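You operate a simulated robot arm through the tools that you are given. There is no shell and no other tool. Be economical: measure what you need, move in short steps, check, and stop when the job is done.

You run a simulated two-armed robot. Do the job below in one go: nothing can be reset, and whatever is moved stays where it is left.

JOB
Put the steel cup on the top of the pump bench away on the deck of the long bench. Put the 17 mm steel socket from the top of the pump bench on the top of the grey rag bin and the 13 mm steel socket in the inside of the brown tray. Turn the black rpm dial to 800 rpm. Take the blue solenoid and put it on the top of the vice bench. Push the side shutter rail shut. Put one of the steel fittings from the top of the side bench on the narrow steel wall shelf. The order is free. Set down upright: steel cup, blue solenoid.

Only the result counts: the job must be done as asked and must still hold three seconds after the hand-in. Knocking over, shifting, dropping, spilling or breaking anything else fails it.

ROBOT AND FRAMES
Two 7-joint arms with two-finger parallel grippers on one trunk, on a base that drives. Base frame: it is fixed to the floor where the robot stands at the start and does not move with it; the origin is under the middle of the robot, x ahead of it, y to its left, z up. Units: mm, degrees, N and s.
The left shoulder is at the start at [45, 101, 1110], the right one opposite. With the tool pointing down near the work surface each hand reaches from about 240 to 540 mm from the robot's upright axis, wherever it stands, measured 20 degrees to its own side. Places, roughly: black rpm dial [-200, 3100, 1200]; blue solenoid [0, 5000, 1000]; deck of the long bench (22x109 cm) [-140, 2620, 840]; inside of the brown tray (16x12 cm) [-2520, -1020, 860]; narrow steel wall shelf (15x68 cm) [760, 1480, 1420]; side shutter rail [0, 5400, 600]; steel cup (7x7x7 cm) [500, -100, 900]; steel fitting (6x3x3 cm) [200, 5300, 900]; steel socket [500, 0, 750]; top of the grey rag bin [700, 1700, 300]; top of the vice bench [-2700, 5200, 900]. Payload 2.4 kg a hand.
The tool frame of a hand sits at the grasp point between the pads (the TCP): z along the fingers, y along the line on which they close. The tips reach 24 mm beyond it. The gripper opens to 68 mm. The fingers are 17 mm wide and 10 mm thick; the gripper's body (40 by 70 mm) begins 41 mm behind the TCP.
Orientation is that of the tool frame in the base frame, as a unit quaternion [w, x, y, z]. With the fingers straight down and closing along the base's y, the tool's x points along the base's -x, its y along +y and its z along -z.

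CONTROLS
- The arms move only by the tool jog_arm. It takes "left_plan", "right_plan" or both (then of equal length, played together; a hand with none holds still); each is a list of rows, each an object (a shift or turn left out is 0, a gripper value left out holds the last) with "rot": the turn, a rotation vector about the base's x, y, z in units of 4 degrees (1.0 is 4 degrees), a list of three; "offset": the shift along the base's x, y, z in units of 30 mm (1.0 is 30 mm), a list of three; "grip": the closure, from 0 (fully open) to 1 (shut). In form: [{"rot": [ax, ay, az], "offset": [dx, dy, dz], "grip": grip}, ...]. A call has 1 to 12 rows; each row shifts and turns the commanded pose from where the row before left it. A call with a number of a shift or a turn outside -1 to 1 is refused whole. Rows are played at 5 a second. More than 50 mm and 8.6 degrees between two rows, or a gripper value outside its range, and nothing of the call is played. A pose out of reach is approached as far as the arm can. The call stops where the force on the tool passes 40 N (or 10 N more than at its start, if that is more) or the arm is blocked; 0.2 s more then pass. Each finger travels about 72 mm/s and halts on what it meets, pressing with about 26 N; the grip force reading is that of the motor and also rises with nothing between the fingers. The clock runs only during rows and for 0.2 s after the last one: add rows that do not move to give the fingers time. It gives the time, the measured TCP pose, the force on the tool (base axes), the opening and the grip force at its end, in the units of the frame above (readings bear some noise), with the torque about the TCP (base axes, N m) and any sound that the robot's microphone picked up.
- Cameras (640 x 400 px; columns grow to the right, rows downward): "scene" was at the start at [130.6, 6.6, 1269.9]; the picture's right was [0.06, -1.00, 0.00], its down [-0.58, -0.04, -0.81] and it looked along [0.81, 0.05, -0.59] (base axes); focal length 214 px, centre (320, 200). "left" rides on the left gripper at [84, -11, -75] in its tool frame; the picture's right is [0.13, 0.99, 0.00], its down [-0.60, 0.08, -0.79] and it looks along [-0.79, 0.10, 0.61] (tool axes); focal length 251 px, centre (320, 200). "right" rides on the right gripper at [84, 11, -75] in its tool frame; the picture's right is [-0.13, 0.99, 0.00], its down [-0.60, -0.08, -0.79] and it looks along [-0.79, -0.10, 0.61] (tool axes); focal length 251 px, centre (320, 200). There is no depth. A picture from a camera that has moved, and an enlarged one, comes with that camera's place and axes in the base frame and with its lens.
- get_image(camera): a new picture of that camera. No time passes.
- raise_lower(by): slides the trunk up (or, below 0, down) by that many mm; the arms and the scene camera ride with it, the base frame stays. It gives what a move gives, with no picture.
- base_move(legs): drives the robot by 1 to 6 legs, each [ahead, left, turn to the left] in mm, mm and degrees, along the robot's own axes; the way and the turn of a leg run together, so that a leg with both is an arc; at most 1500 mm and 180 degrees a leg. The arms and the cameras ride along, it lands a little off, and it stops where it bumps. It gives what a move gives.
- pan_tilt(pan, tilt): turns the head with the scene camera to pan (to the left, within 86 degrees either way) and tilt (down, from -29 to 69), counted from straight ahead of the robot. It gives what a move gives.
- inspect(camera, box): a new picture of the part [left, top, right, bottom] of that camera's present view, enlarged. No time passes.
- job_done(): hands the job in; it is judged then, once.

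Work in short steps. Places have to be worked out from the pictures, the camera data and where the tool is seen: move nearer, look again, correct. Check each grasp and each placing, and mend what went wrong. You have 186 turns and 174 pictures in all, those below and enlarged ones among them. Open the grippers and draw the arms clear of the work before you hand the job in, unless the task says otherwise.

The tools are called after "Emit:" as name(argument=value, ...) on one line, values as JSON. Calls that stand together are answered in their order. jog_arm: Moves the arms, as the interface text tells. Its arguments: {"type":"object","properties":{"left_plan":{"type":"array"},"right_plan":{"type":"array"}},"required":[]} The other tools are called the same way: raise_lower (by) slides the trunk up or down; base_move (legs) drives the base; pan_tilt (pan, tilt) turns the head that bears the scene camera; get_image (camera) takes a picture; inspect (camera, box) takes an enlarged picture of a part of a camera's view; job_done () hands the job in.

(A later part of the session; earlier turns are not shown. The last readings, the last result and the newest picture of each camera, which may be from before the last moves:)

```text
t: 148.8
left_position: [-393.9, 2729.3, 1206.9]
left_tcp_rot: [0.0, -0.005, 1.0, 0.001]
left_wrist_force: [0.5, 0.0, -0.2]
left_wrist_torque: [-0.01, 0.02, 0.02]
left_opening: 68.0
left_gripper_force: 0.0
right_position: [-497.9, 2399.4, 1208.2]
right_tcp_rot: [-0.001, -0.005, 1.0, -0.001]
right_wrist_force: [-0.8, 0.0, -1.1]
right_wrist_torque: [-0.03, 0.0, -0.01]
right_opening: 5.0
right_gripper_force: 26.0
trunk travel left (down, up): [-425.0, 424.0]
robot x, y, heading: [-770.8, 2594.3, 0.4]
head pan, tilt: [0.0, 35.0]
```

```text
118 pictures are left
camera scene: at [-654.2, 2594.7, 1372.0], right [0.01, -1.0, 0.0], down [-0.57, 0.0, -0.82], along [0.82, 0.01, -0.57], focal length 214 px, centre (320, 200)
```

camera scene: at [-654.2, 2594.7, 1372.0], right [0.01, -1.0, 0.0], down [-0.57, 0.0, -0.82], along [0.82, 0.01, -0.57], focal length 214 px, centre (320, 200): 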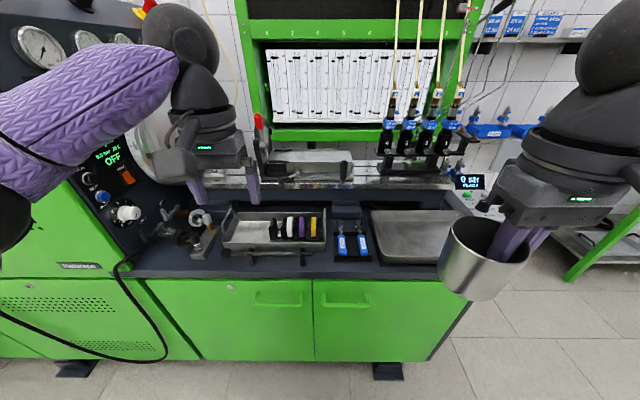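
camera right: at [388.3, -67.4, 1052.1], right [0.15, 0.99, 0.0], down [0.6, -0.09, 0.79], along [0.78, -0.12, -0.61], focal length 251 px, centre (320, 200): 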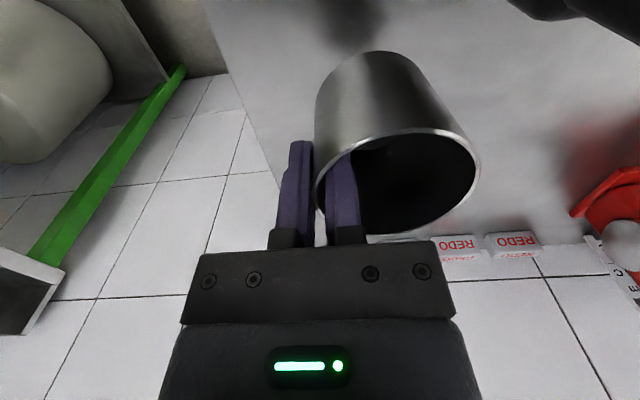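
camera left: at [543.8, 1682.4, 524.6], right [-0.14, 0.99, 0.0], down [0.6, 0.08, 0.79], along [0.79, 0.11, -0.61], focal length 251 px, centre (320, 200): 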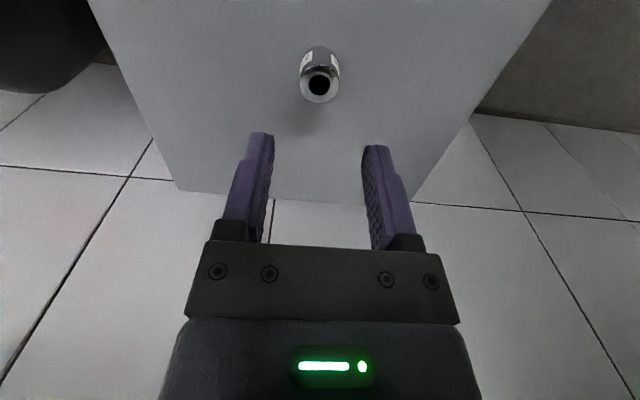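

I zoom in on the deck and on the panel to find free space and the rpm dial.

Emit:
inspect(camera="scene", box=[160, 170, 460, 290])

Emit:
inspect(camera="scene", box=[0, 100, 200, 260])

```text
2.13 times, centred on (310, 230) of scene
camera zoom: at [-654.2, 2594.7, 1372.0], right [0.01, -1.0, 0.0], down [-0.57, 0.0, -0.82], along [0.82, 0.01, -0.57], focal length 458 px, centre (341, 136)
```

zoom: 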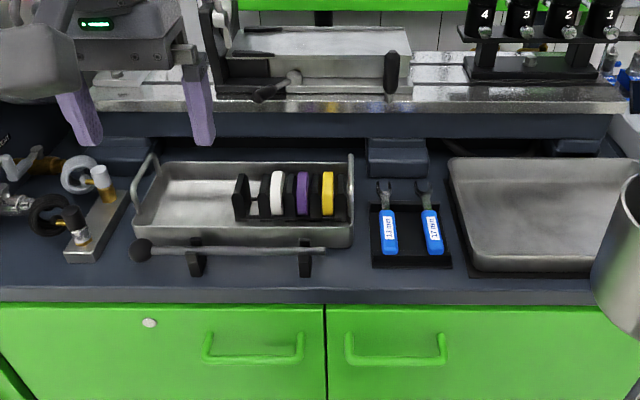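

```text
2.50 times, centred on (100, 180) of scene
camera zoom: at [-654.2, 2594.7, 1372.0], right [0.01, -1.0, 0.0], down [-0.57, 0.0, -0.82], along [0.82, 0.01, -0.57], focal length 536 px, centre (870, 250)
```

zoom: 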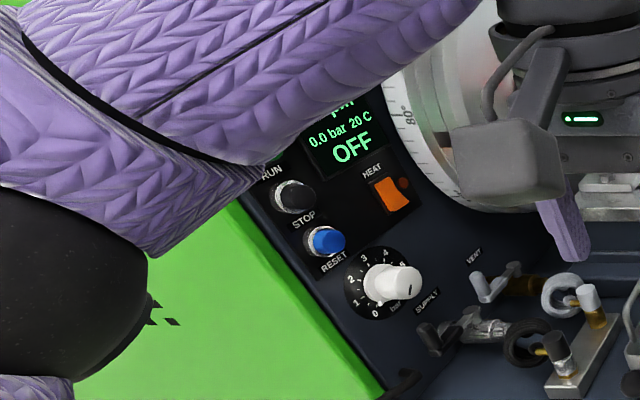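

The deck is crowded; a gap at about [-230, 2586] looks just wide enough. I check the left wrist view for a roomier spot at the left end.

Emit:
get_image(camera="left")

Emit:
pan_tilt(pan=-25, tilt=35)

Emit:
get_image(camera="scene")

```text
115 pictures are left
camera left: at [-477.7, 2718.5, 1281.0], right [-0.14, 0.99, 0.0], down [0.6, 0.08, 0.79], along [0.79, 0.11, -0.61], focal length 251 px, centre (320, 200)
```

left: 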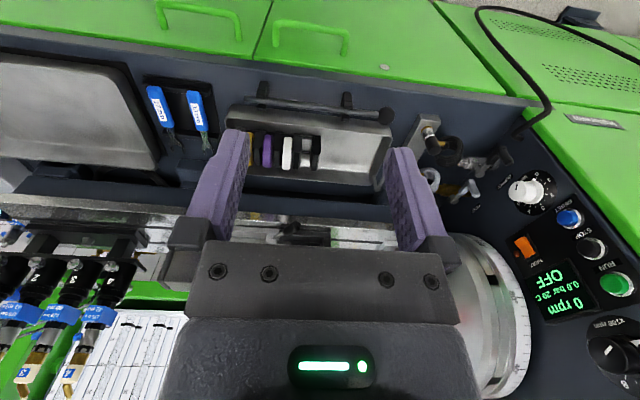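

```text
t: 149.7
left_position: [-395.2, 2729.2, 1207.1]
left_tcp_rot: [0.0, -0.004, 1.0, 0.0]
left_wrist_force: [-0.7, 1.2, 0.5]
left_wrist_torque: [0.0, 0.02, -0.02]
left_opening: 67.8
left_gripper_force: 0.0
right_position: [-499.4, 2399.1, 1208.9]
right_tcp_rot: [0.0, -0.004, 1.0, -0.001]
right_wrist_force: [0.3, -0.9, -0.5]
right_wrist_torque: [0.0, -0.01, 0.03]
right_opening: 4.7
right_gripper_force: 25.8
trunk travel left (down, up): [-425.0, 424.0]
robot x, y, heading: [-768.3, 2595.3, 0.4]
head pan, tilt: [-25.0, 35.0]
```

```text
114 pictures are left
camera scene: at [-662.2, 2557.5, 1372.0], right [-0.42, -0.91, 0.0], down [-0.52, 0.24, -0.82], along [0.74, -0.34, -0.57], focal length 214 px, centre (320, 200)
```

scene: 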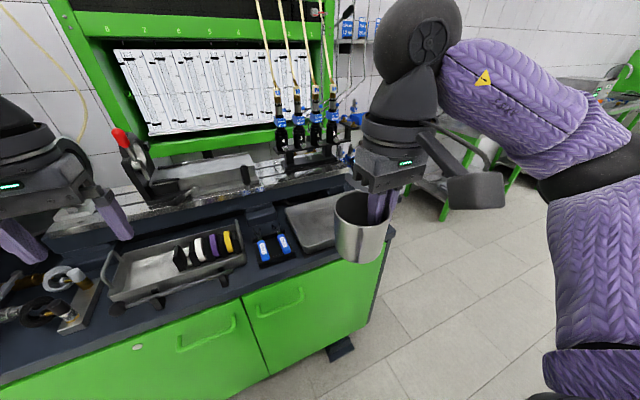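

I enlarge the left end of the deck and the central gap in the left wrist view.

Emit:
inspect(camera="left", box=[400, 60, 640, 230])

Emit:
inspect(camera="left", box=[120, 40, 300, 180])

```text
2.35 times, centred on (520, 145) of left
camera zoom: at [-477.7, 2718.6, 1281.0], right [-0.14, 0.99, 0.0], down [0.6, 0.08, 0.79], along [0.79, 0.11, -0.61], focal length 592 px, centre (-151, 329)
```

zoom: 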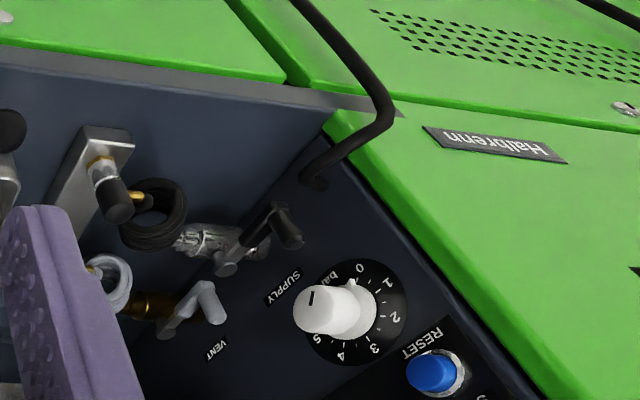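

```text
2.86 times, centred on (210, 110) of left
camera zoom: at [-477.7, 2718.6, 1281.0], right [-0.14, 0.99, 0.0], down [0.6, 0.08, 0.79], along [0.79, 0.11, -0.61], focal length 718 px, centre (634, 457)
```

zoom: 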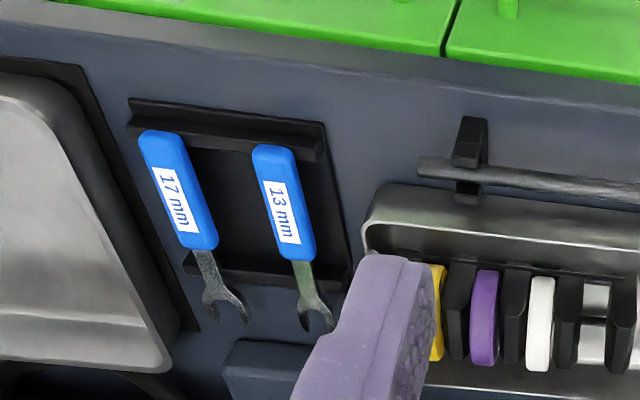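

The left end of the deck (about [-218, 3090]) has ≥25 mm clearance all round, so the cup goes there. I tuck the left hand back and move the base to about [-610, 3000].

Emit:
jog_arm(left_plan=[{"offset": [-0.97, 0.84, 0]}, {"offset": [-0.97, 0.84, 0]}, {"offset": [-0.97, 0.84, 0]}, {"offset": [-0.97, 0.84, 0]}, {"offset": [-0.97, 0.84, 0]}])

Emit:
base_move(legs=[[0, 405, 0], [150, 0, 0]])

Emit:
pan_tilt(pan=10, tilt=50)

Emit:
get_image(camera="scene")

```text
t: 150.9
left_position: [-541.6, 2853.8, 1207.4]
left_tcp_rot: [0.0, -0.004, 1.0, -0.001]
left_wrist_force: [-0.6, -0.5, 0.8]
left_wrist_torque: [-0.04, 0.04, -0.01]
left_opening: 68.0
left_gripper_force: 0.0
right_position: [-499.5, 2397.9, 1208.4]
right_tcp_rot: [0.0, -0.004, 1.0, -0.003]
right_wrist_force: [0.4, -0.2, -0.3]
right_wrist_torque: [-0.01, 0.0, -0.01]
right_opening: 4.9
right_gripper_force: 25.9
trunk travel left (down, up): [-425.0, 424.0]
robot x, y, heading: [-769.3, 2596.5, 0.4]
head pan, tilt: [-25.0, 35.0]
```

```text
t: 154.4
left_position: [-397.0, 3266.2, 1207.4]
left_tcp_rot: [0.0, -0.005, 1.0, 0.0]
left_wrist_force: [-0.3, -0.3, 0.3]
left_wrist_torque: [-0.01, 0.02, 0.02]
left_opening: 68.1
left_gripper_force: 0.0
right_position: [-352.6, 2809.7, 1207.4]
right_tcp_rot: [-0.001, -0.007, 1.0, -0.001]
right_wrist_force: [1.4, -0.4, -0.6]
right_wrist_torque: [-0.03, 0.0, -0.02]
right_opening: 4.5
right_gripper_force: 26.4
trunk travel left (down, up): [-425.0, 424.0]
robot x, y, heading: [-625.1, 3003.5, 0.5]
head pan, tilt: [-25.0, 35.0]
```

```text
t: 155.4
left_position: [-397.0, 3265.9, 1206.1]
left_tcp_rot: [-0.001, -0.005, 1.0, 0.0]
left_wrist_force: [0.2, -0.4, -0.1]
left_wrist_torque: [0.03, -0.02, -0.01]
left_opening: 68.2
left_gripper_force: 0.1
right_position: [-353.1, 2809.7, 1208.2]
right_tcp_rot: [0.0, -0.005, 1.0, 0.001]
right_wrist_force: [0.2, 0.2, -0.8]
right_wrist_torque: [0.0, -0.03, -0.01]
right_opening: 5.0
right_gripper_force: 26.1
trunk travel left (down, up): [-425.0, 424.0]
robot x, y, heading: [-626.2, 3008.0, 0.5]
head pan, tilt: [10.0, 50.0]
```

```text
111 pictures are left
camera scene: at [-522.1, 3019.5, 1350.3], right [0.18, -0.98, 0.0], down [-0.75, -0.14, -0.64], along [0.63, 0.12, -0.77], focal length 214 px, centre (320, 200)
```

scene: 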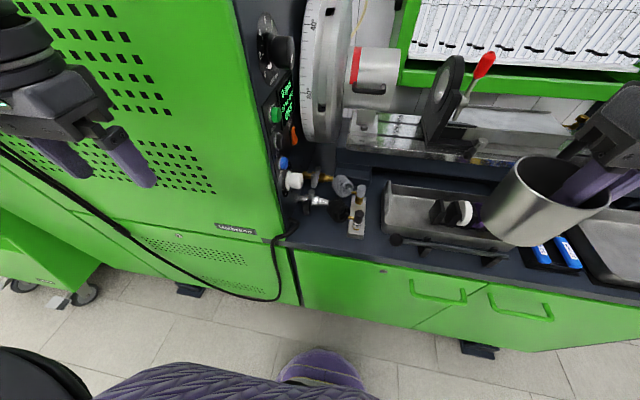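

I see the panel edge-on, and the free deck region at about (310, 225). I zoom in on it.

Emit:
inspect(camera="scene", box=[240, 130, 400, 270])

Emit:
inspect(camera="scene", box=[230, 0, 330, 150])

```text
2.86 times, centred on (320, 200) of scene
camera zoom: at [-522.1, 3019.5, 1350.3], right [0.18, -0.98, 0.0], down [-0.75, -0.14, -0.64], along [0.63, 0.12, -0.77], focal length 613 px, centre (320, 200)
```

zoom: 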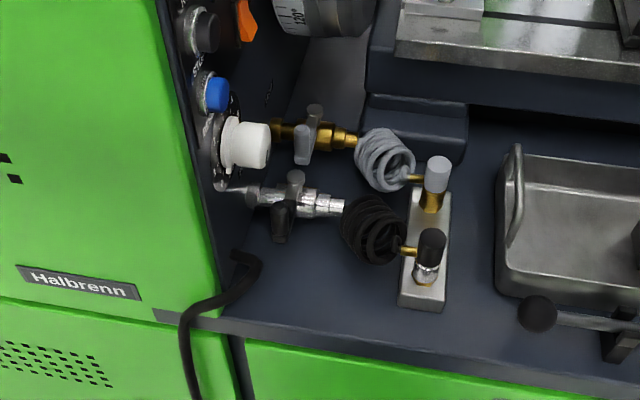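

```text
2.67 times, centred on (280, 75) of scene
camera zoom: at [-522.1, 3019.5, 1350.3], right [0.18, -0.98, 0.0], down [-0.75, -0.14, -0.64], along [0.63, 0.12, -0.77], focal length 572 px, centre (427, 533)
```

zoom: 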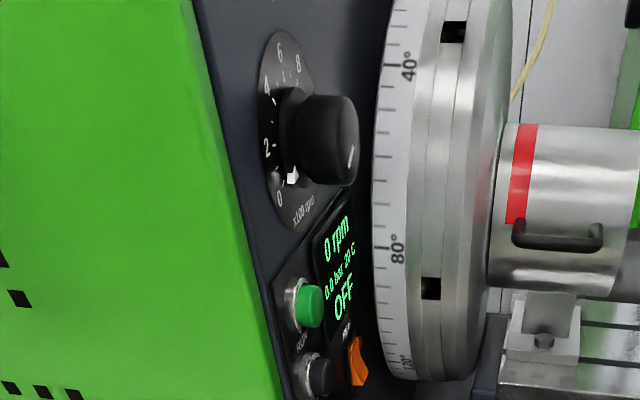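

The free spot is bounded by the black coil (~[-189, 3044]), the supply valve handle (~[-195, 3118]) and the deck edge (x≈-250); I choose cup centre [-214, 3079]. I move there with a −45° yaw so the fingers are on the open front side.

Emit:
jog_arm(right_plan=[{"rot": [0, 0, -0.94], "offset": [0.2, 0.6, 0]}, {"rot": [0, 0, -0.94], "offset": [0.2, 0.7, -0.3]}, {"rot": [0, 0, -0.94], "offset": [0.3, 0.7, -0.6]}, {"rot": [0, 0, -0.94], "offset": [0.3, 0.7, -0.6]}, {"rot": [0, 0, -0.94], "offset": [0.3, 0.7, -0.6]}, {"rot": [0, 0, -0.94], "offset": [0.3, 0.7, -0.6]}, {"rot": [0, 0, -0.94], "offset": [0.3, 0.7, -0.6]}, {"rot": [0, 0, -0.94], "offset": [0.3, 0.7, -0.6]}, {"rot": [0, 0, -0.94], "offset": [0.4, 0.7, -0.6]}, {"rot": [0, 0, -0.94], "offset": [0.4, 0.7, -0.6]}, {"rot": [0, 0, -0.94], "offset": [0.4, 0.7, -0.6]}, {"rot": [0, 0, -0.94], "offset": [0.4, 0.6, -0.6]}])

Emit:
inspect(camera="scene", box=[220, 110, 420, 290])

Emit:
get_image(camera="right")

```text
t: 158.0
left_position: [-396.6, 3265.2, 1206.2]
left_tcp_rot: [0.0, -0.005, 1.0, -0.001]
left_wrist_force: [-0.1, 0.3, 0.0]
left_wrist_torque: [0.01, -0.01, -0.02]
left_opening: 68.0
left_gripper_force: 0.0
right_position: [-240.6, 3057.2, 1019.4]
right_tcp_rot: [-0.001, 0.379, 0.926, -0.002]
right_wrist_force: [-0.1, 0.2, -1.4]
right_wrist_torque: [-0.06, 0.03, -0.01]
right_opening: 5.0
right_gripper_force: 26.4
trunk travel left (down, up): [-425.0, 424.0]
robot x, y, heading: [-627.4, 3004.6, 0.5]
head pan, tilt: [10.0, 50.0]
```

```text
2.22 times, centred on (320, 200) of scene
camera zoom: at [-522.0, 3020.0, 1350.2], right [0.18, -0.98, 0.0], down [-0.75, -0.14, -0.64], along [0.63, 0.12, -0.77], focal length 477 px, centre (320, 200)
```

zoom: 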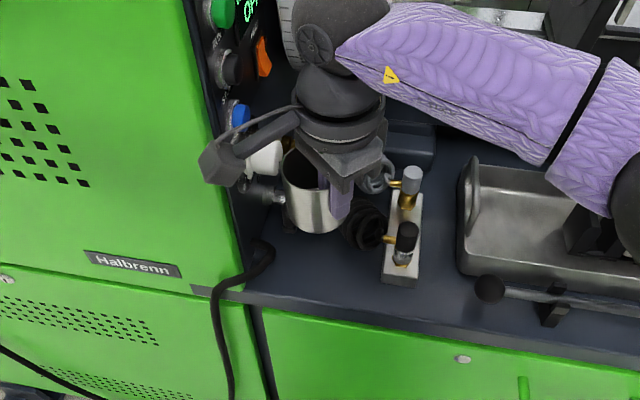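

```text
107 pictures are left
camera right: at [-292.9, 3125.5, 1095.0], right [0.79, 0.62, 0.0], down [0.38, -0.48, 0.79], along [0.49, -0.63, -0.61], focal length 251 px, centre (320, 200)
```

right: 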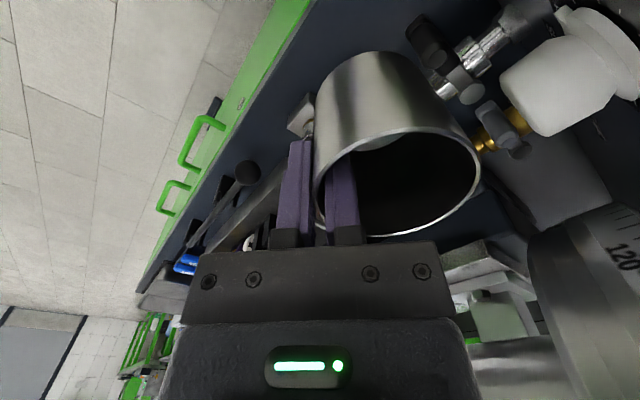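

Cup is above the spot. I descend 80 mm and check clearances.

Emit:
jog_arm(right_plan=[{"offset": [0.15, 0, -0.7]}, {"offset": [0, 0, -0.7]}, {"offset": [0, 0, -0.7]}, {"offset": [0, 0, -0.6]}])

Emit:
inspect(camera="scene", box=[240, 130, 400, 270])

Emit:
get_image(camera="right")

```text
t: 159.0
left_position: [-396.9, 3266.0, 1206.6]
left_tcp_rot: [0.0, -0.005, 1.0, 0.001]
left_wrist_force: [-0.3, 1.0, 0.3]
left_wrist_torque: [0.03, -0.03, 0.0]
left_opening: 68.0
left_gripper_force: 0.0
right_position: [-235.1, 3055.7, 937.2]
right_tcp_rot: [-0.001, 0.379, 0.925, -0.002]
right_wrist_force: [0.0, -2.3, -0.4]
right_wrist_torque: [-0.01, 0.01, -0.02]
right_opening: 4.8
right_gripper_force: 25.6
trunk travel left (down, up): [-425.0, 424.0]
robot x, y, heading: [-626.0, 3002.2, 0.6]
head pan, tilt: [10.0, 50.0]
```

```text
2.86 times, centred on (320, 200) of scene
camera zoom: at [-522.3, 3019.1, 1350.3], right [0.18, -0.98, 0.0], down [-0.75, -0.14, -0.64], along [0.63, 0.12, -0.77], focal length 613 px, centre (320, 200)
```

zoom: 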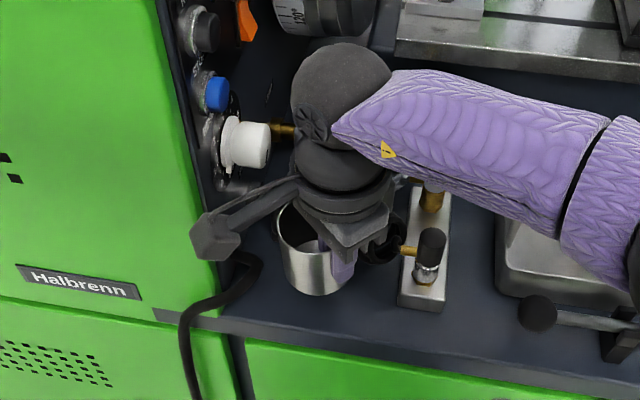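

```text
105 pictures are left
camera right: at [-289.6, 3124.8, 1012.2], right [0.79, 0.62, 0.0], down [0.38, -0.48, 0.79], along [0.49, -0.62, -0.61], focal length 251 px, centre (320, 200)
```

right: 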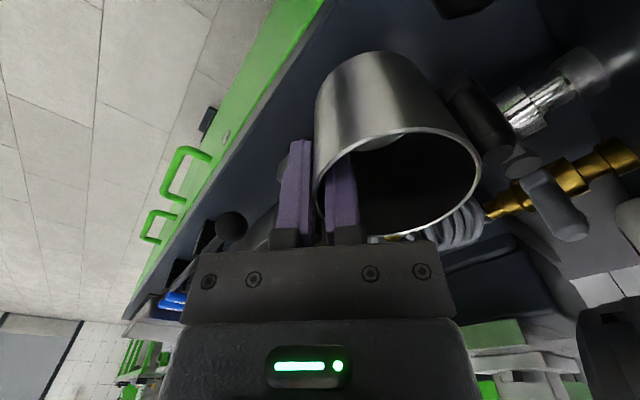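

The cup passes very close to the supply handle; I shift 10 mm away from it (front-right), then check force.

Emit:
jog_arm(right_plan=[{"offset": [-0.27, -0.2, 0]}, {}])

Emit:
inspect(camera="right", box=[300, 20, 600, 250])

```text
t: 159.6
left_position: [-396.9, 3265.6, 1207.3]
left_tcp_rot: [0.0, -0.006, 1.0, -0.001]
left_wrist_force: [0.3, 0.1, -0.4]
left_wrist_torque: [-0.03, -0.03, -0.01]
left_opening: 68.2
left_gripper_force: 0.1
right_position: [-243.2, 3053.2, 939.2]
right_tcp_rot: [0.0, 0.379, 0.925, -0.002]
right_wrist_force: [0.9, 0.3, -1.4]
right_wrist_torque: [-0.01, 0.02, 0.01]
right_opening: 4.6
right_gripper_force: 26.1
trunk travel left (down, up): [-425.0, 424.0]
robot x, y, heading: [-627.9, 3001.9, 0.5]
head pan, tilt: [10.0, 50.0]
```

```text
1.74 times, centred on (450, 135) of right
camera zoom: at [-297.3, 3119.7, 1013.2], right [0.79, 0.62, 0.0], down [0.38, -0.48, 0.79], along [0.49, -0.62, -0.61], focal length 437 px, centre (94, 313)
```

zoom: 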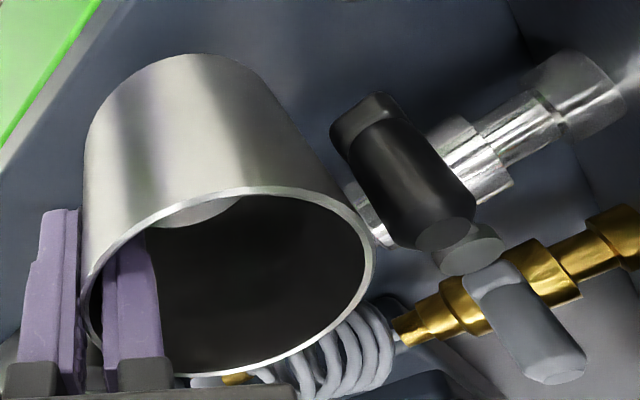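

There is now a visible gap to the handle. I descend slowly to contact.

Emit:
jog_arm(right_plan=[{"offset": [0, 0, -0.5]}, {"offset": [0, 0, -0.4]}, {"offset": [0, 0, -0.2]}, {"offset": [0, 0, -0.1]}, {"offset": [0, 0, -0.1]}, {}])

Emit:
get_image(camera="right")

```text
t: 161.0
left_position: [-397.7, 3266.6, 1207.8]
left_tcp_rot: [0.001, -0.005, 1.0, -0.001]
left_wrist_force: [1.1, 0.2, 0.6]
left_wrist_torque: [-0.04, 0.01, 0.01]
left_opening: 68.0
left_gripper_force: 0.0
right_position: [-244.6, 3049.9, 899.9]
right_tcp_rot: [0.0, 0.377, 0.926, -0.002]
right_wrist_force: [-0.2, 0.4, -1.9]
right_wrist_torque: [0.0, -0.01, -0.02]
right_opening: 4.6
right_gripper_force: 25.7
trunk travel left (down, up): [-425.0, 424.0]
robot x, y, heading: [-625.9, 3007.6, 0.5]
head pan, tilt: [10.0, 50.0]
```

```text
103 pictures are left
camera right: at [-297.5, 3119.0, 974.6], right [0.79, 0.62, 0.0], down [0.38, -0.48, 0.79], along [0.49, -0.62, -0.61], focal length 251 px, centre (320, 200)
```

right: 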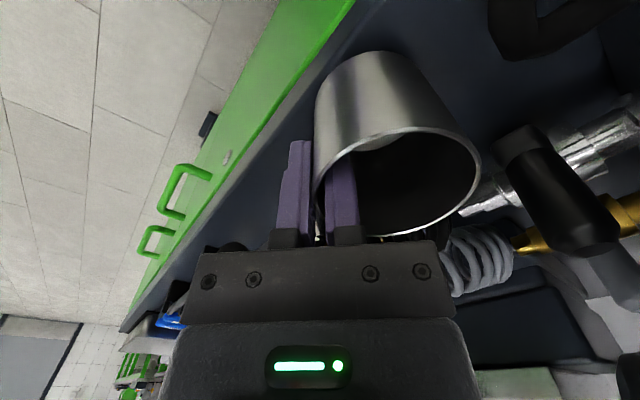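

Clear of the handle. Continuing down to contact in 3 mm steps.

Emit:
jog_arm(right_plan=[{"offset": [0, 0, -0.1]}, {"offset": [0, 0, -0.1]}, {"offset": [0, 0, -0.1]}, {"offset": [0, 0, -0.1]}, {}])

```text
t: 162.2
left_position: [-397.6, 3266.2, 1207.5]
left_tcp_rot: [0.0, -0.005, 1.0, -0.001]
left_wrist_force: [0.0, -0.8, 0.5]
left_wrist_torque: [0.04, -0.01, -0.01]
left_opening: 68.1
left_gripper_force: 0.1
right_position: [-243.6, 3051.1, 886.6]
right_tcp_rot: [-0.001, 0.377, 0.926, -0.003]
right_wrist_force: [1.0, 1.1, -0.6]
right_wrist_torque: [-0.05, 0.02, 0.01]
right_opening: 4.7
right_gripper_force: 26.3
trunk travel left (down, up): [-425.0, 424.0]
robot x, y, heading: [-626.1, 3006.0, 0.7]
head pan, tilt: [10.0, 50.0]
```

Still free; continuing.

Emit:
jog_arm(right_plan=[{"offset": [0, 0, -0.1]}, {"offset": [0, 0, -0.1]}, {"offset": [0, 0, -0.1]}, {"offset": [0, 0, -0.1]}, {"offset": [0, 0, -0.1]}, {"offset": [0, 0, -0.1]}, {}])

Emit:
inspect(camera="scene", box=[240, 130, 400, 270])

```text
t: 163.0
left_position: [-398.7, 3265.2, 1207.2]
left_tcp_rot: [0.001, -0.005, 1.0, 0.0]
left_wrist_force: [-0.3, 0.4, 0.4]
left_wrist_torque: [-0.02, -0.03, -0.01]
left_opening: 67.8
left_gripper_force: 0.0
right_position: [-243.5, 3050.4, 882.9]
right_tcp_rot: [0.002, 0.379, 0.925, 0.003]
right_wrist_force: [-3.7, -2.9, 25.3]
right_wrist_torque: [0.89, -0.14, 0.13]
right_opening: 5.1
right_gripper_force: 25.7
trunk travel left (down, up): [-425.0, 424.0]
robot x, y, heading: [-626.2, 3004.4, -0.0]
head pan, tilt: [10.0, 50.0]
stopped in row 3 (right hand): the force on the tool passed its limit at 53 N (the readings are from after the stop); the commanded pose is now the measured one
```

```text
2.86 times, centred on (320, 200) of scene
camera zoom: at [-524.6, 3018.5, 1350.6], right [0.18, -0.98, 0.0], down [-0.75, -0.14, -0.64], along [0.63, 0.12, -0.76], focal length 613 px, centre (320, 200)
```

zoom: 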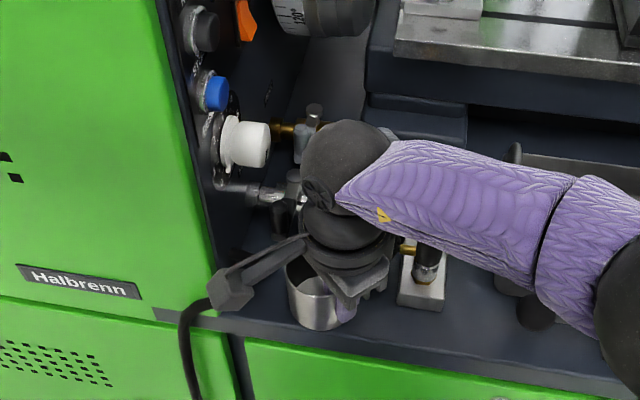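

Contact with the deck at z≈883. The cup is about 10 mm from the front edge, so I lift slightly, shift 6 mm inward, and set down again.

Emit:
jog_arm(right_plan=[{"offset": [0, 0, 0.15]}, {"offset": [0.2, 0, 0]}, {"offset": [0, 0, -0.08]}, {}])

Emit:
get_image(camera="right")

```text
t: 164.0
left_position: [-397.9, 3263.6, 1207.9]
left_tcp_rot: [-0.001, -0.005, 1.0, 0.0]
left_wrist_force: [0.0, -0.2, 0.4]
left_wrist_torque: [0.0, 0.0, -0.02]
left_opening: 68.2
left_gripper_force: 0.1
right_position: [-236.8, 3050.1, 885.2]
right_tcp_rot: [0.002, 0.378, 0.926, 0.001]
right_wrist_force: [-1.3, -1.6, 14.0]
right_wrist_torque: [0.56, -0.41, 0.01]
right_opening: 5.0
right_gripper_force: 25.8
trunk travel left (down, up): [-425.0, 424.0]
robot x, y, heading: [-626.2, 3005.6, 0.4]
head pan, tilt: [10.0, 50.0]
```

```text
101 pictures are left
camera right: at [-290.2, 3118.6, 959.0], right [0.79, 0.62, 0.0], down [0.37, -0.48, 0.79], along [0.49, -0.62, -0.61], focal length 251 px, centre (320, 200)
```

right: 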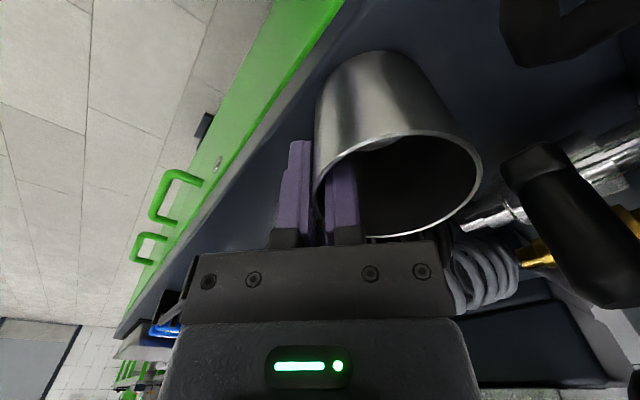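

Touching (14 N). I release gently by opening slightly, then rise straight up.

Emit:
jog_arm(right_plan=[{"grip": 0.85}, {"grip": 0.75}, {}, {"offset": [0, 0, 0.5]}, {"offset": [0, 0, 1]}, {"offset": [0, 0, 1]}, {"offset": [0, 0, 1]}])

Emit:
get_image(camera="right")

Emit:
inspect(camera="scene", box=[240, 130, 400, 270])

```text
t: 165.6
left_position: [-398.6, 3265.6, 1207.5]
left_tcp_rot: [0.001, -0.006, 1.0, -0.002]
left_wrist_force: [-0.1, -0.9, 0.8]
left_wrist_torque: [0.03, 0.0, -0.04]
left_opening: 68.0
left_gripper_force: 0.0
right_position: [-238.4, 3052.2, 988.0]
right_tcp_rot: [0.0, 0.378, 0.926, 0.0]
right_wrist_force: [0.4, -0.6, 0.0]
right_wrist_torque: [0.0, -0.01, -0.01]
right_opening: 17.2
right_gripper_force: 0.0
trunk travel left (down, up): [-425.0, 424.0]
robot x, y, heading: [-625.1, 3002.8, 0.6]
head pan, tilt: [10.0, 50.0]
```

```text
100 pictures are left
camera right: at [-290.3, 3121.1, 1063.6], right [0.79, 0.62, 0.0], down [0.37, -0.48, 0.79], along [0.49, -0.62, -0.61], focal length 251 px, centre (320, 200)
```

right: 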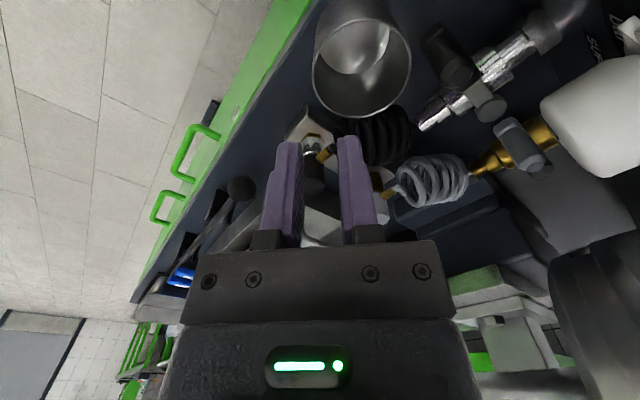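

```text
2.86 times, centred on (320, 200) of scene
camera zoom: at [-522.2, 3019.5, 1350.3], right [0.18, -0.98, 0.0], down [-0.75, -0.14, -0.64], along [0.63, 0.12, -0.77], focal length 613 px, centre (320, 200)
```

zoom: 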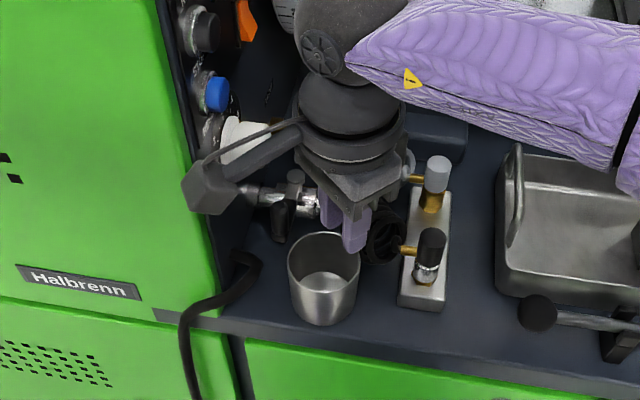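

The cup stands upright on the deck. I retract the right hand, undo the yaw, turn to face the panel side (heading 90°), and look at the dial.

Emit:
jog_arm(right_plan=[{"offset": [0, 0, 1]}, {"offset": [0, 0, 1]}, {"rot": [0, 0, 0.94], "offset": [-0.3, -0.7, 0.9]}, {"rot": [0, 0, 0.94], "offset": [-0.4, -0.8, 0.9]}, {"rot": [0, 0, 0.94], "offset": [-0.4, -0.8, 0.9]}, {"rot": [0, 0, 0.94], "offset": [-0.4, -0.8, 0.9]}, {"rot": [0, 0, 0.94], "offset": [-0.4, -0.8, 0.9]}, {"rot": [0, 0, 0.94], "offset": [-0.4, -0.8, 0.9]}, {"rot": [0, 0, 0.94], "offset": [-0.4, -0.8, 0]}, {"rot": [0, 0, 0.94], "offset": [-0.4, -0.8, 0]}, {"rot": [0, 0, 0.94], "offset": [-0.4, -0.8, 0]}, {"rot": [0, 0, 0.94], "offset": [-0.3, -0.8, 0]}])

Emit:
base_move(legs=[[-60, 0, 0], [0, 0, 89.5], [-300, 0, 0], [0, -180, 0]])

Emit:
pan_tilt(pan=-35, tilt=15)

Emit:
get_image(camera="scene")

```text
t: 168.2
left_position: [-398.3, 3265.5, 1207.3]
left_tcp_rot: [0.0, -0.005, 1.0, 0.0]
left_wrist_force: [0.0, 0.6, -0.3]
left_wrist_torque: [0.0, -0.01, 0.01]
left_opening: 68.2
left_gripper_force: 0.0
right_position: [-348.5, 2811.7, 1210.6]
right_tcp_rot: [0.001, 0.059, 0.998, 0.001]
right_wrist_force: [0.8, -0.5, 0.0]
right_wrist_torque: [0.01, -0.02, -0.01]
right_opening: 16.9
right_gripper_force: 0.0
trunk travel left (down, up): [-425.0, 424.0]
robot x, y, heading: [-626.6, 3005.6, 0.4]
head pan, tilt: [10.0, 50.0]
```

```text
t: 175.7
left_position: [-764.9, 2934.6, 1207.9]
left_tcp_rot: [-0.001, 0.708, -0.706, 0.0]
left_wrist_force: [0.2, 1.2, 0.5]
left_wrist_torque: [0.02, 0.04, 0.0]
left_opening: 67.9
left_gripper_force: 0.1
right_position: [-313.0, 2977.7, 1210.3]
right_tcp_rot: [0.0, -0.66, 0.752, 0.0]
right_wrist_force: [-0.2, 0.8, 0.1]
right_wrist_torque: [0.03, 0.02, -0.01]
right_opening: 16.9
right_gripper_force: 0.0
trunk travel left (down, up): [-425.0, 424.0]
robot x, y, heading: [-507.1, 2704.8, 89.6]
head pan, tilt: [10.0, 50.0]
```

```text
t: 176.8
left_position: [-765.9, 2932.9, 1206.6]
left_tcp_rot: [-0.001, 0.708, -0.706, 0.001]
left_wrist_force: [-0.9, -0.7, 0.4]
left_wrist_torque: [-0.01, -0.01, -0.01]
left_opening: 68.0
left_gripper_force: 0.1
right_position: [-312.8, 2978.4, 1209.9]
right_tcp_rot: [-0.001, -0.661, 0.751, 0.0]
right_wrist_force: [-1.4, 0.5, 0.7]
right_wrist_torque: [0.04, -0.04, -0.01]
right_opening: 16.9
right_gripper_force: 0.1
trunk travel left (down, up): [-425.0, 424.0]
robot x, y, heading: [-509.4, 2705.2, 89.9]
head pan, tilt: [-35.0, 15.0]
```

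```text
98 pictures are left
camera scene: at [-453.9, 2809.3, 1403.9], right [0.82, -0.57, 0.0], down [-0.15, -0.21, -0.97], along [0.55, 0.79, -0.26], focal length 214 px, centre (320, 200)
```

scene: 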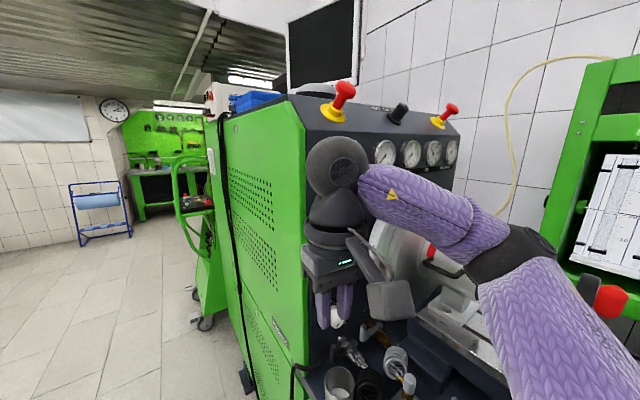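

My own arm hides the dial. I start turning the right tool to point at the panel (+y), correcting the leftover yaw.

Emit:
jog_arm(right_plan=[{"rot": [0, 0, 0.94]}, {"rot": [0, 0, 0.94]}, {"rot": [1, 0, 0], "offset": [-0.2, 0, 0]}, {"rot": [1, 0, 0], "offset": [-0.2, 0, 0]}, {"rot": [1, 0, 0], "offset": [-0.2, 0, 0]}, {"rot": [1, 0, 0], "offset": [-0.2, 0, 0]}, {"rot": [1, 0, 0], "offset": [-0.2, 0, 0]}, {"rot": [1, 0, 0], "offset": [-0.2, 0, 0]}, {"rot": [1, 0, 0], "offset": [-0.2, 0, 0]}, {"rot": [1, 0, 0], "offset": [-0.2, 0, 0]}, {"rot": [1, 0, 0], "offset": [-0.2, 0, 0]}, {"rot": [1, 0, 0], "offset": [-0.2, 0, 0]}])

Emit:
jog_arm(right_plan=[{"rot": [1, 0, 0]}, {"rot": [1, 0, 0]}, {"rot": [1, 0, 0]}, {"rot": [1, 0, 0]}, {"rot": [1, 0, 0]}, {"rot": [1, 0, 0]}, {"rot": [1, 0, 0]}, {"rot": [1, 0, 0]}, {"rot": [1, 0, 0]}, {"rot": [1, 0, 0]}, {"rot": [1, 0, 0]}, {"rot": [1, 0, 0]}])

Emit:
get_image(camera="scene")

```text
t: 179.4
left_position: [-766.0, 2933.7, 1207.0]
left_tcp_rot: [-0.001, 0.708, -0.706, 0.0]
left_wrist_force: [-0.3, 0.1, 0.1]
left_wrist_torque: [-0.05, 0.0, -0.01]
left_opening: 68.2
left_gripper_force: 0.0
right_position: [-373.3, 2982.5, 1213.9]
right_tcp_rot: [-0.242, 0.665, -0.664, -0.242]
right_wrist_force: [-0.4, -0.6, 0.4]
right_wrist_torque: [0.03, 0.01, -0.03]
right_opening: 17.0
right_gripper_force: 0.0
right hand out of reach, approached as far as the arm can: row 12
trunk travel left (down, up): [-425.0, 424.0]
robot x, y, heading: [-505.7, 2703.3, 89.8]
head pan, tilt: [-35.0, 15.0]
```

```text
t: 182.0
left_position: [-766.0, 2934.0, 1206.2]
left_tcp_rot: [-0.001, 0.708, -0.706, 0.001]
left_wrist_force: [-0.2, -1.0, -0.2]
left_wrist_torque: [0.03, 0.01, 0.01]
left_opening: 68.0
left_gripper_force: 0.1
right_position: [-398.7, 3070.8, 1283.4]
right_tcp_rot: [-0.492, 0.509, -0.508, -0.492]
right_wrist_force: [-0.8, -0.4, -0.1]
right_wrist_torque: [0.02, -0.02, 0.03]
right_opening: 16.9
right_gripper_force: 0.1
right hand out of reach, approached as far as the arm can: row 1, 2, 3, 4, 5, 6, 7, 8, 9, 10, 11, 12
trunk travel left (down, up): [-425.0, 424.0]
robot x, y, heading: [-506.2, 2702.3, 89.6]
head pan, tilt: [-35.0, 15.0]
```

```text
97 pictures are left
camera scene: at [-453.8, 2809.3, 1404.0], right [0.82, -0.57, 0.0], down [-0.15, -0.21, -0.97], along [0.55, 0.79, -0.26], focal length 214 px, centre (320, 200)
```

scene: 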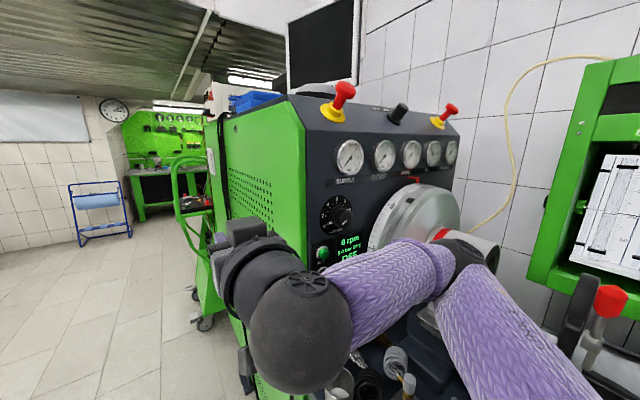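

The dial is visible now. I zoom on it.

Emit:
inspect(camera="scene", box=[310, 185, 374, 245])

```text
6.67 times, centred on (342, 215) of scene
camera zoom: at [-453.8, 2809.3, 1404.0], right [0.82, -0.57, 0.0], down [-0.15, -0.21, -0.97], along [0.55, 0.79, -0.26], focal length 1430 px, centre (173, 100)
```

zoom: 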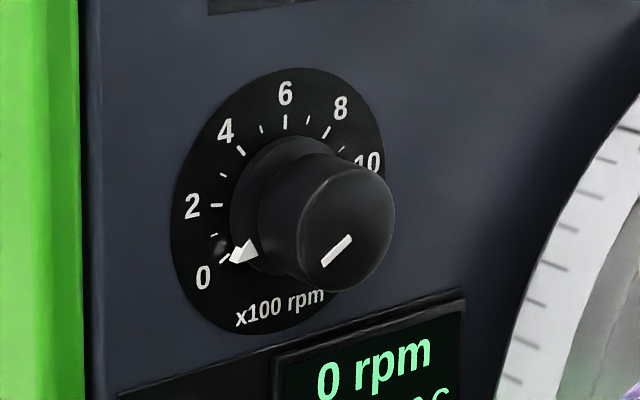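

Dial: 0 at lower left, 6 at top, 20° per 100 rpm, so 800 needs +160° clockwise. Knob axis is about x=-156, z=1243, front face y≈3137; the degree wheel sits close on its right, so I'll work with the fingers closing vertically, camera to the left, in several strokes. First I roll the hand.

Emit:
jog_arm(right_plan=[{"rot": [0, 1, 0], "offset": [0.3, -0.1, -0.1]}, {"rot": [0, 1, 0], "offset": [0.3, -0.1, -0.1]}, {"rot": [0, 1, 0], "offset": [0.4, -0.1, -0.1]}, {"rot": [0, 1, 0], "offset": [0.4, -0.1, -0.1]}, {"rot": [0, 1, 0], "offset": [0.4, -0.1, -0.1]}, {"rot": [0, 1, 0], "offset": [0.4, 0, -0.1]}, {"rot": [0, 1, 0], "offset": [0.4, 0, -0.1]}, {"rot": [0, 1, 0], "offset": [0.4, 0, -0.1]}, {"rot": [0, 1, 0], "offset": [0.4, 0, -0.1]}, {"rot": [0, 1, 0], "offset": [0.4, 0, -0.1]}, {"rot": [0, 1, 0], "offset": [0.4, 0, -0.1]}, {"rot": [0, 1, 0], "offset": [0.4, 0, -0.1]}])

Emit:
get_image(camera="scene")

```text
t: 184.6
left_position: [-766.2, 2934.8, 1206.8]
left_tcp_rot: [-0.001, 0.707, -0.707, 0.001]
left_wrist_force: [0.6, 0.3, 0.1]
left_wrist_torque: [0.04, -0.02, -0.01]
left_opening: 68.2
left_gripper_force: 0.1
right_position: [-265.1, 3082.3, 1259.5]
right_tcp_rot: [0.242, -0.264, 0.664, 0.656]
right_wrist_force: [-0.4, 0.7, -0.5]
right_wrist_torque: [0.0, -0.05, 0.06]
right_opening: 17.2
right_gripper_force: 0.0
right hand out of reach, approached as far as the arm can: row 1, 2, 3, 4, 5
trunk travel left (down, up): [-425.0, 424.0]
robot x, y, heading: [-506.9, 2703.2, 89.7]
head pan, tilt: [-35.0, 15.0]
```

```text
95 pictures are left
camera scene: at [-453.7, 2809.1, 1404.0], right [0.82, -0.57, 0.0], down [-0.15, -0.21, -0.97], along [0.55, 0.79, -0.26], focal length 214 px, centre (320, 200)
```

scene: 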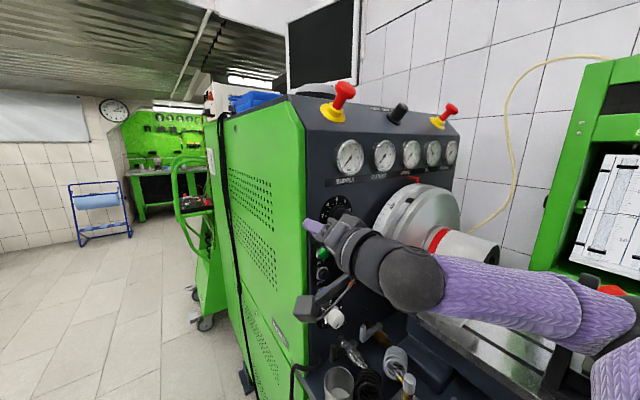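

Rolling works. I finish the roll to the stroke start, add a 12° yaw so the wrist stays left of the wheel, and open the fingers.

Emit:
jog_arm(right_plan=[{"rot": [0, 0.94, 0], "offset": [0.2, 0, 0], "grip": 0}, {"rot": [0, 0.94, 0], "offset": [0.2, 0, -0.1]}, {"rot": [0, 0.94, 0], "offset": [0.2, 0, -0.1]}, {"rot": [0, 0.94, 0], "offset": [0.2, 0, -0.1]}, {"rot": [0.454, 0, -0.891], "offset": [0.2, 0, -0.1]}, {"rot": [0.454, 0, -0.891], "offset": [0.2, 0, -0.1]}, {"rot": [0.454, 0, -0.891], "offset": [0.2, 0, 0]}, {"offset": [0.5, 0, 0]}])

Emit:
get_image(camera="scene")

Emit:
get_image(camera="right")

```text
t: 186.4
left_position: [-765.2, 2935.4, 1206.7]
left_tcp_rot: [0.0, 0.708, -0.707, 0.0]
left_wrist_force: [0.6, 0.1, 0.1]
left_wrist_torque: [0.01, 0.03, 0.0]
left_opening: 67.8
left_gripper_force: 0.1
right_position: [-202.6, 3077.2, 1252.9]
right_tcp_rot: [0.206, -0.13, 0.682, 0.689]
right_wrist_force: [0.9, -0.1, 0.2]
right_wrist_torque: [0.01, 0.01, -0.05]
right_opening: 68.0
right_gripper_force: 0.1
right hand out of reach, approached as far as the arm can: row 5, 6
trunk travel left (down, up): [-425.0, 424.0]
robot x, y, heading: [-504.2, 2702.6, 89.8]
head pan, tilt: [-35.0, 15.0]
```

```text
94 pictures are left
camera scene: at [-453.5, 2809.4, 1404.0], right [0.82, -0.57, 0.0], down [-0.15, -0.21, -0.97], along [0.55, 0.79, -0.26], focal length 214 px, centre (320, 200)
```

scene: 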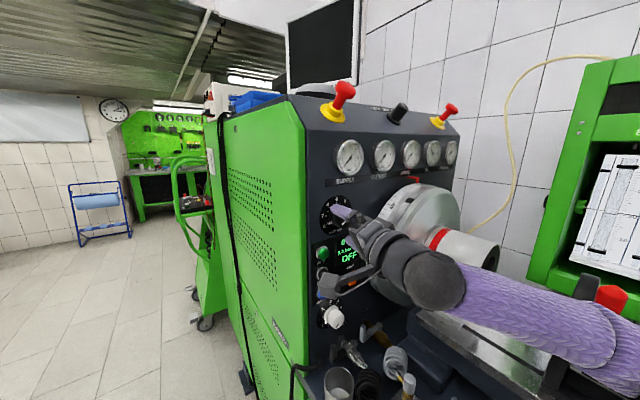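

```text
93 pictures are left
camera right: at [-289.4, 3012.8, 1219.9], right [-0.34, 0.0, 0.94], down [0.49, -0.85, 0.18], along [0.8, 0.52, 0.29], focal length 251 px, centre (320, 200)
```

right: 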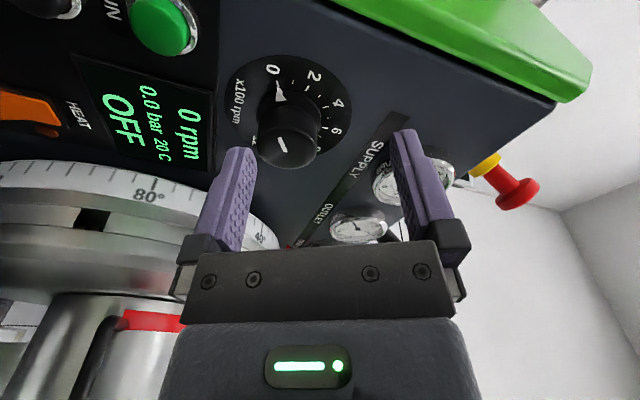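

The knob's face reads [-155, 3137, 1244] in this view, and the wheel is at least 60 mm from the axis, so one long stroke may work. I straighten the tool, roll back 46° and centre on the axis.

Emit:
jog_arm(right_plan=[{"rot": [-0.25, 0, 0.75], "offset": [0.16, 0.03, -0.04]}, {"rot": [-0.25, 0, 0.75], "offset": [0.16, 0.03, -0.04]}, {"rot": [0, -1, 0], "offset": [0.16, 0.03, -0.04]}, {"rot": [0, -1, 0], "offset": [0.16, 0.03, -0.04]}, {"rot": [0, -1, 0], "offset": [0.16, 0.03, -0.04]}, {"rot": [0, -1, 0], "offset": [0.16, 0.03, -0.04]}, {"rot": [0, -1, 0], "offset": [0.16, 0.03, -0.04]}, {"rot": [0, -1, 0], "offset": [0.16, 0.03, -0.04]}, {"rot": [0, -1, 0], "offset": [0.16, 0, 0]}, {"rot": [0, -1, 0], "offset": [0.16, 0, 0]}, {"rot": [0, -1, 0], "offset": [0, 0, 0]}, {"rot": [0, -1, 0], "offset": [0, 0, 0]}])

Emit:
get_image(camera="right")

Emit:
get_image(camera="scene")

```text
t: 189.0
left_position: [-766.4, 2934.0, 1207.2]
left_tcp_rot: [-0.001, 0.708, -0.706, 0.001]
left_wrist_force: [0.1, 0.0, -0.5]
left_wrist_torque: [-0.01, 0.0, 0.04]
left_opening: 67.8
left_gripper_force: 0.1
right_position: [-155.2, 3084.2, 1241.7]
right_tcp_rot: [0.392, -0.395, 0.587, 0.588]
right_wrist_force: [-0.1, -0.7, 0.0]
right_wrist_torque: [-0.02, -0.02, -0.04]
right_opening: 68.3
right_gripper_force: 0.0
trunk travel left (down, up): [-425.0, 424.0]
robot x, y, heading: [-505.7, 2706.1, 89.8]
head pan, tilt: [-35.0, 15.0]
```

```text
92 pictures are left
camera right: at [-197.5, 3009.4, 1168.3], right [-0.87, 0.0, 0.5], down [0.31, -0.79, 0.53], along [0.39, 0.61, 0.69], focal length 251 px, centre (320, 200)
```

right: 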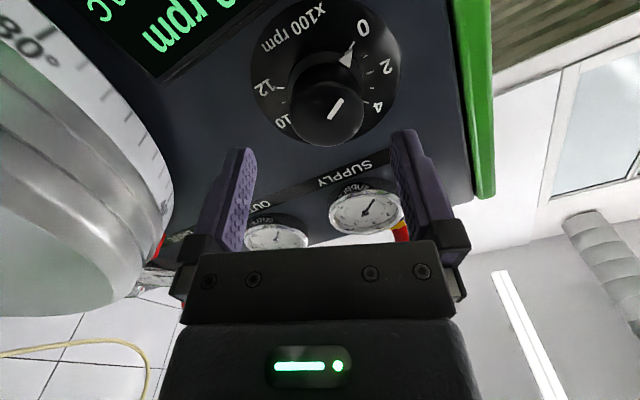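

```text
91 pictures are left
camera scene: at [-453.8, 2809.2, 1404.0], right [0.82, -0.57, 0.0], down [-0.15, -0.21, -0.97], along [0.55, 0.79, -0.26], focal length 214 px, centre (320, 200)
```

scene: 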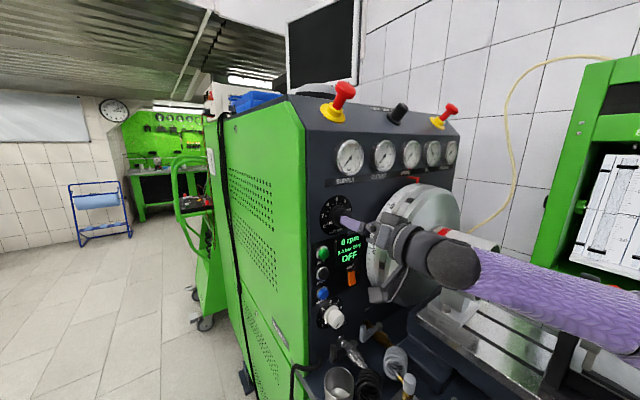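

Aligned. I advance along +y so the fingers straddle the knob.

Emit:
jog_arm(right_plan=[{"offset": [-0.1, 0.5, 0.06]}, {"offset": [0, 0.5, 0]}, {"offset": [0, 0.5, 0]}, {"offset": [0, 0.1, 0]}])

Emit:
get_image(camera="right")

```text
t: 190.0
left_position: [-765.8, 2933.5, 1207.7]
left_tcp_rot: [-0.001, 0.707, -0.707, 0.0]
left_wrist_force: [0.5, 0.4, 0.3]
left_wrist_torque: [0.03, 0.02, 0.0]
left_opening: 68.2
left_gripper_force: 0.1
right_position: [-157.0, 3132.2, 1243.7]
right_tcp_rot: [0.391, -0.394, 0.588, 0.588]
right_wrist_force: [0.2, 0.1, -0.6]
right_wrist_torque: [0.03, 0.02, 0.03]
right_opening: 68.0
right_gripper_force: 0.0
trunk travel left (down, up): [-425.0, 424.0]
robot x, y, heading: [-506.8, 2704.6, 90.1]
head pan, tilt: [-35.0, 15.0]
```

```text
90 pictures are left
camera right: at [-200.7, 3058.1, 1169.9], right [-0.87, 0.0, 0.5], down [0.31, -0.79, 0.53], along [0.39, 0.61, 0.69], focal length 251 px, centre (320, 200)
```

right: 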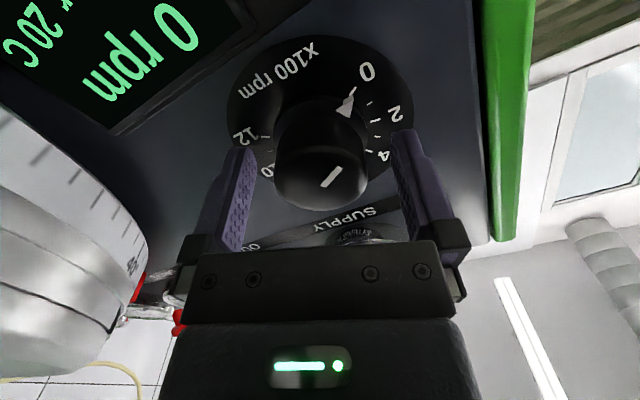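

The knob is between the fingers. I close on it.

Emit:
jog_arm(right_plan=[{"grip": 1}, {}, {}, {}])

Emit:
get_image(camera="right")

```text
t: 191.0
left_position: [-766.8, 2933.8, 1208.3]
left_tcp_rot: [0.0, 0.708, -0.706, 0.001]
left_wrist_force: [0.0, 0.4, -0.2]
left_wrist_torque: [0.0, 0.01, -0.02]
left_opening: 68.0
left_gripper_force: 0.2
right_position: [-159.2, 3132.2, 1243.6]
right_tcp_rot: [0.391, -0.394, 0.587, 0.589]
right_wrist_force: [-0.5, 1.2, 1.6]
right_wrist_torque: [-0.01, 0.06, 0.05]
right_opening: 41.4
right_gripper_force: 44.8
trunk travel left (down, up): [-425.0, 424.0]
robot x, y, heading: [-505.8, 2703.7, 89.7]
head pan, tilt: [-35.0, 15.0]
```

```text
89 pictures are left
camera right: at [-201.1, 3058.0, 1170.0], right [-0.87, 0.0, 0.5], down [0.31, -0.79, 0.53], along [0.39, 0.61, 0.69], focal length 251 px, centre (320, 200)
```

right: 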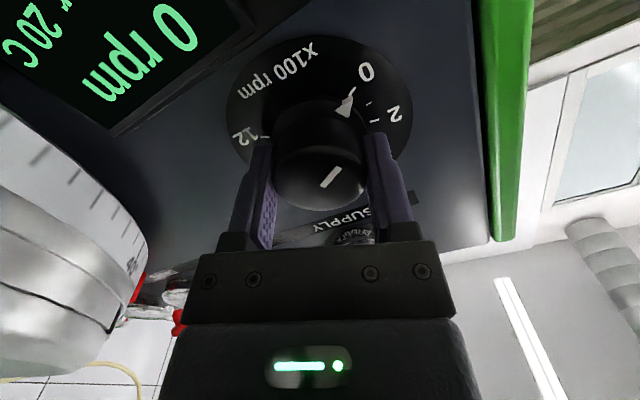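

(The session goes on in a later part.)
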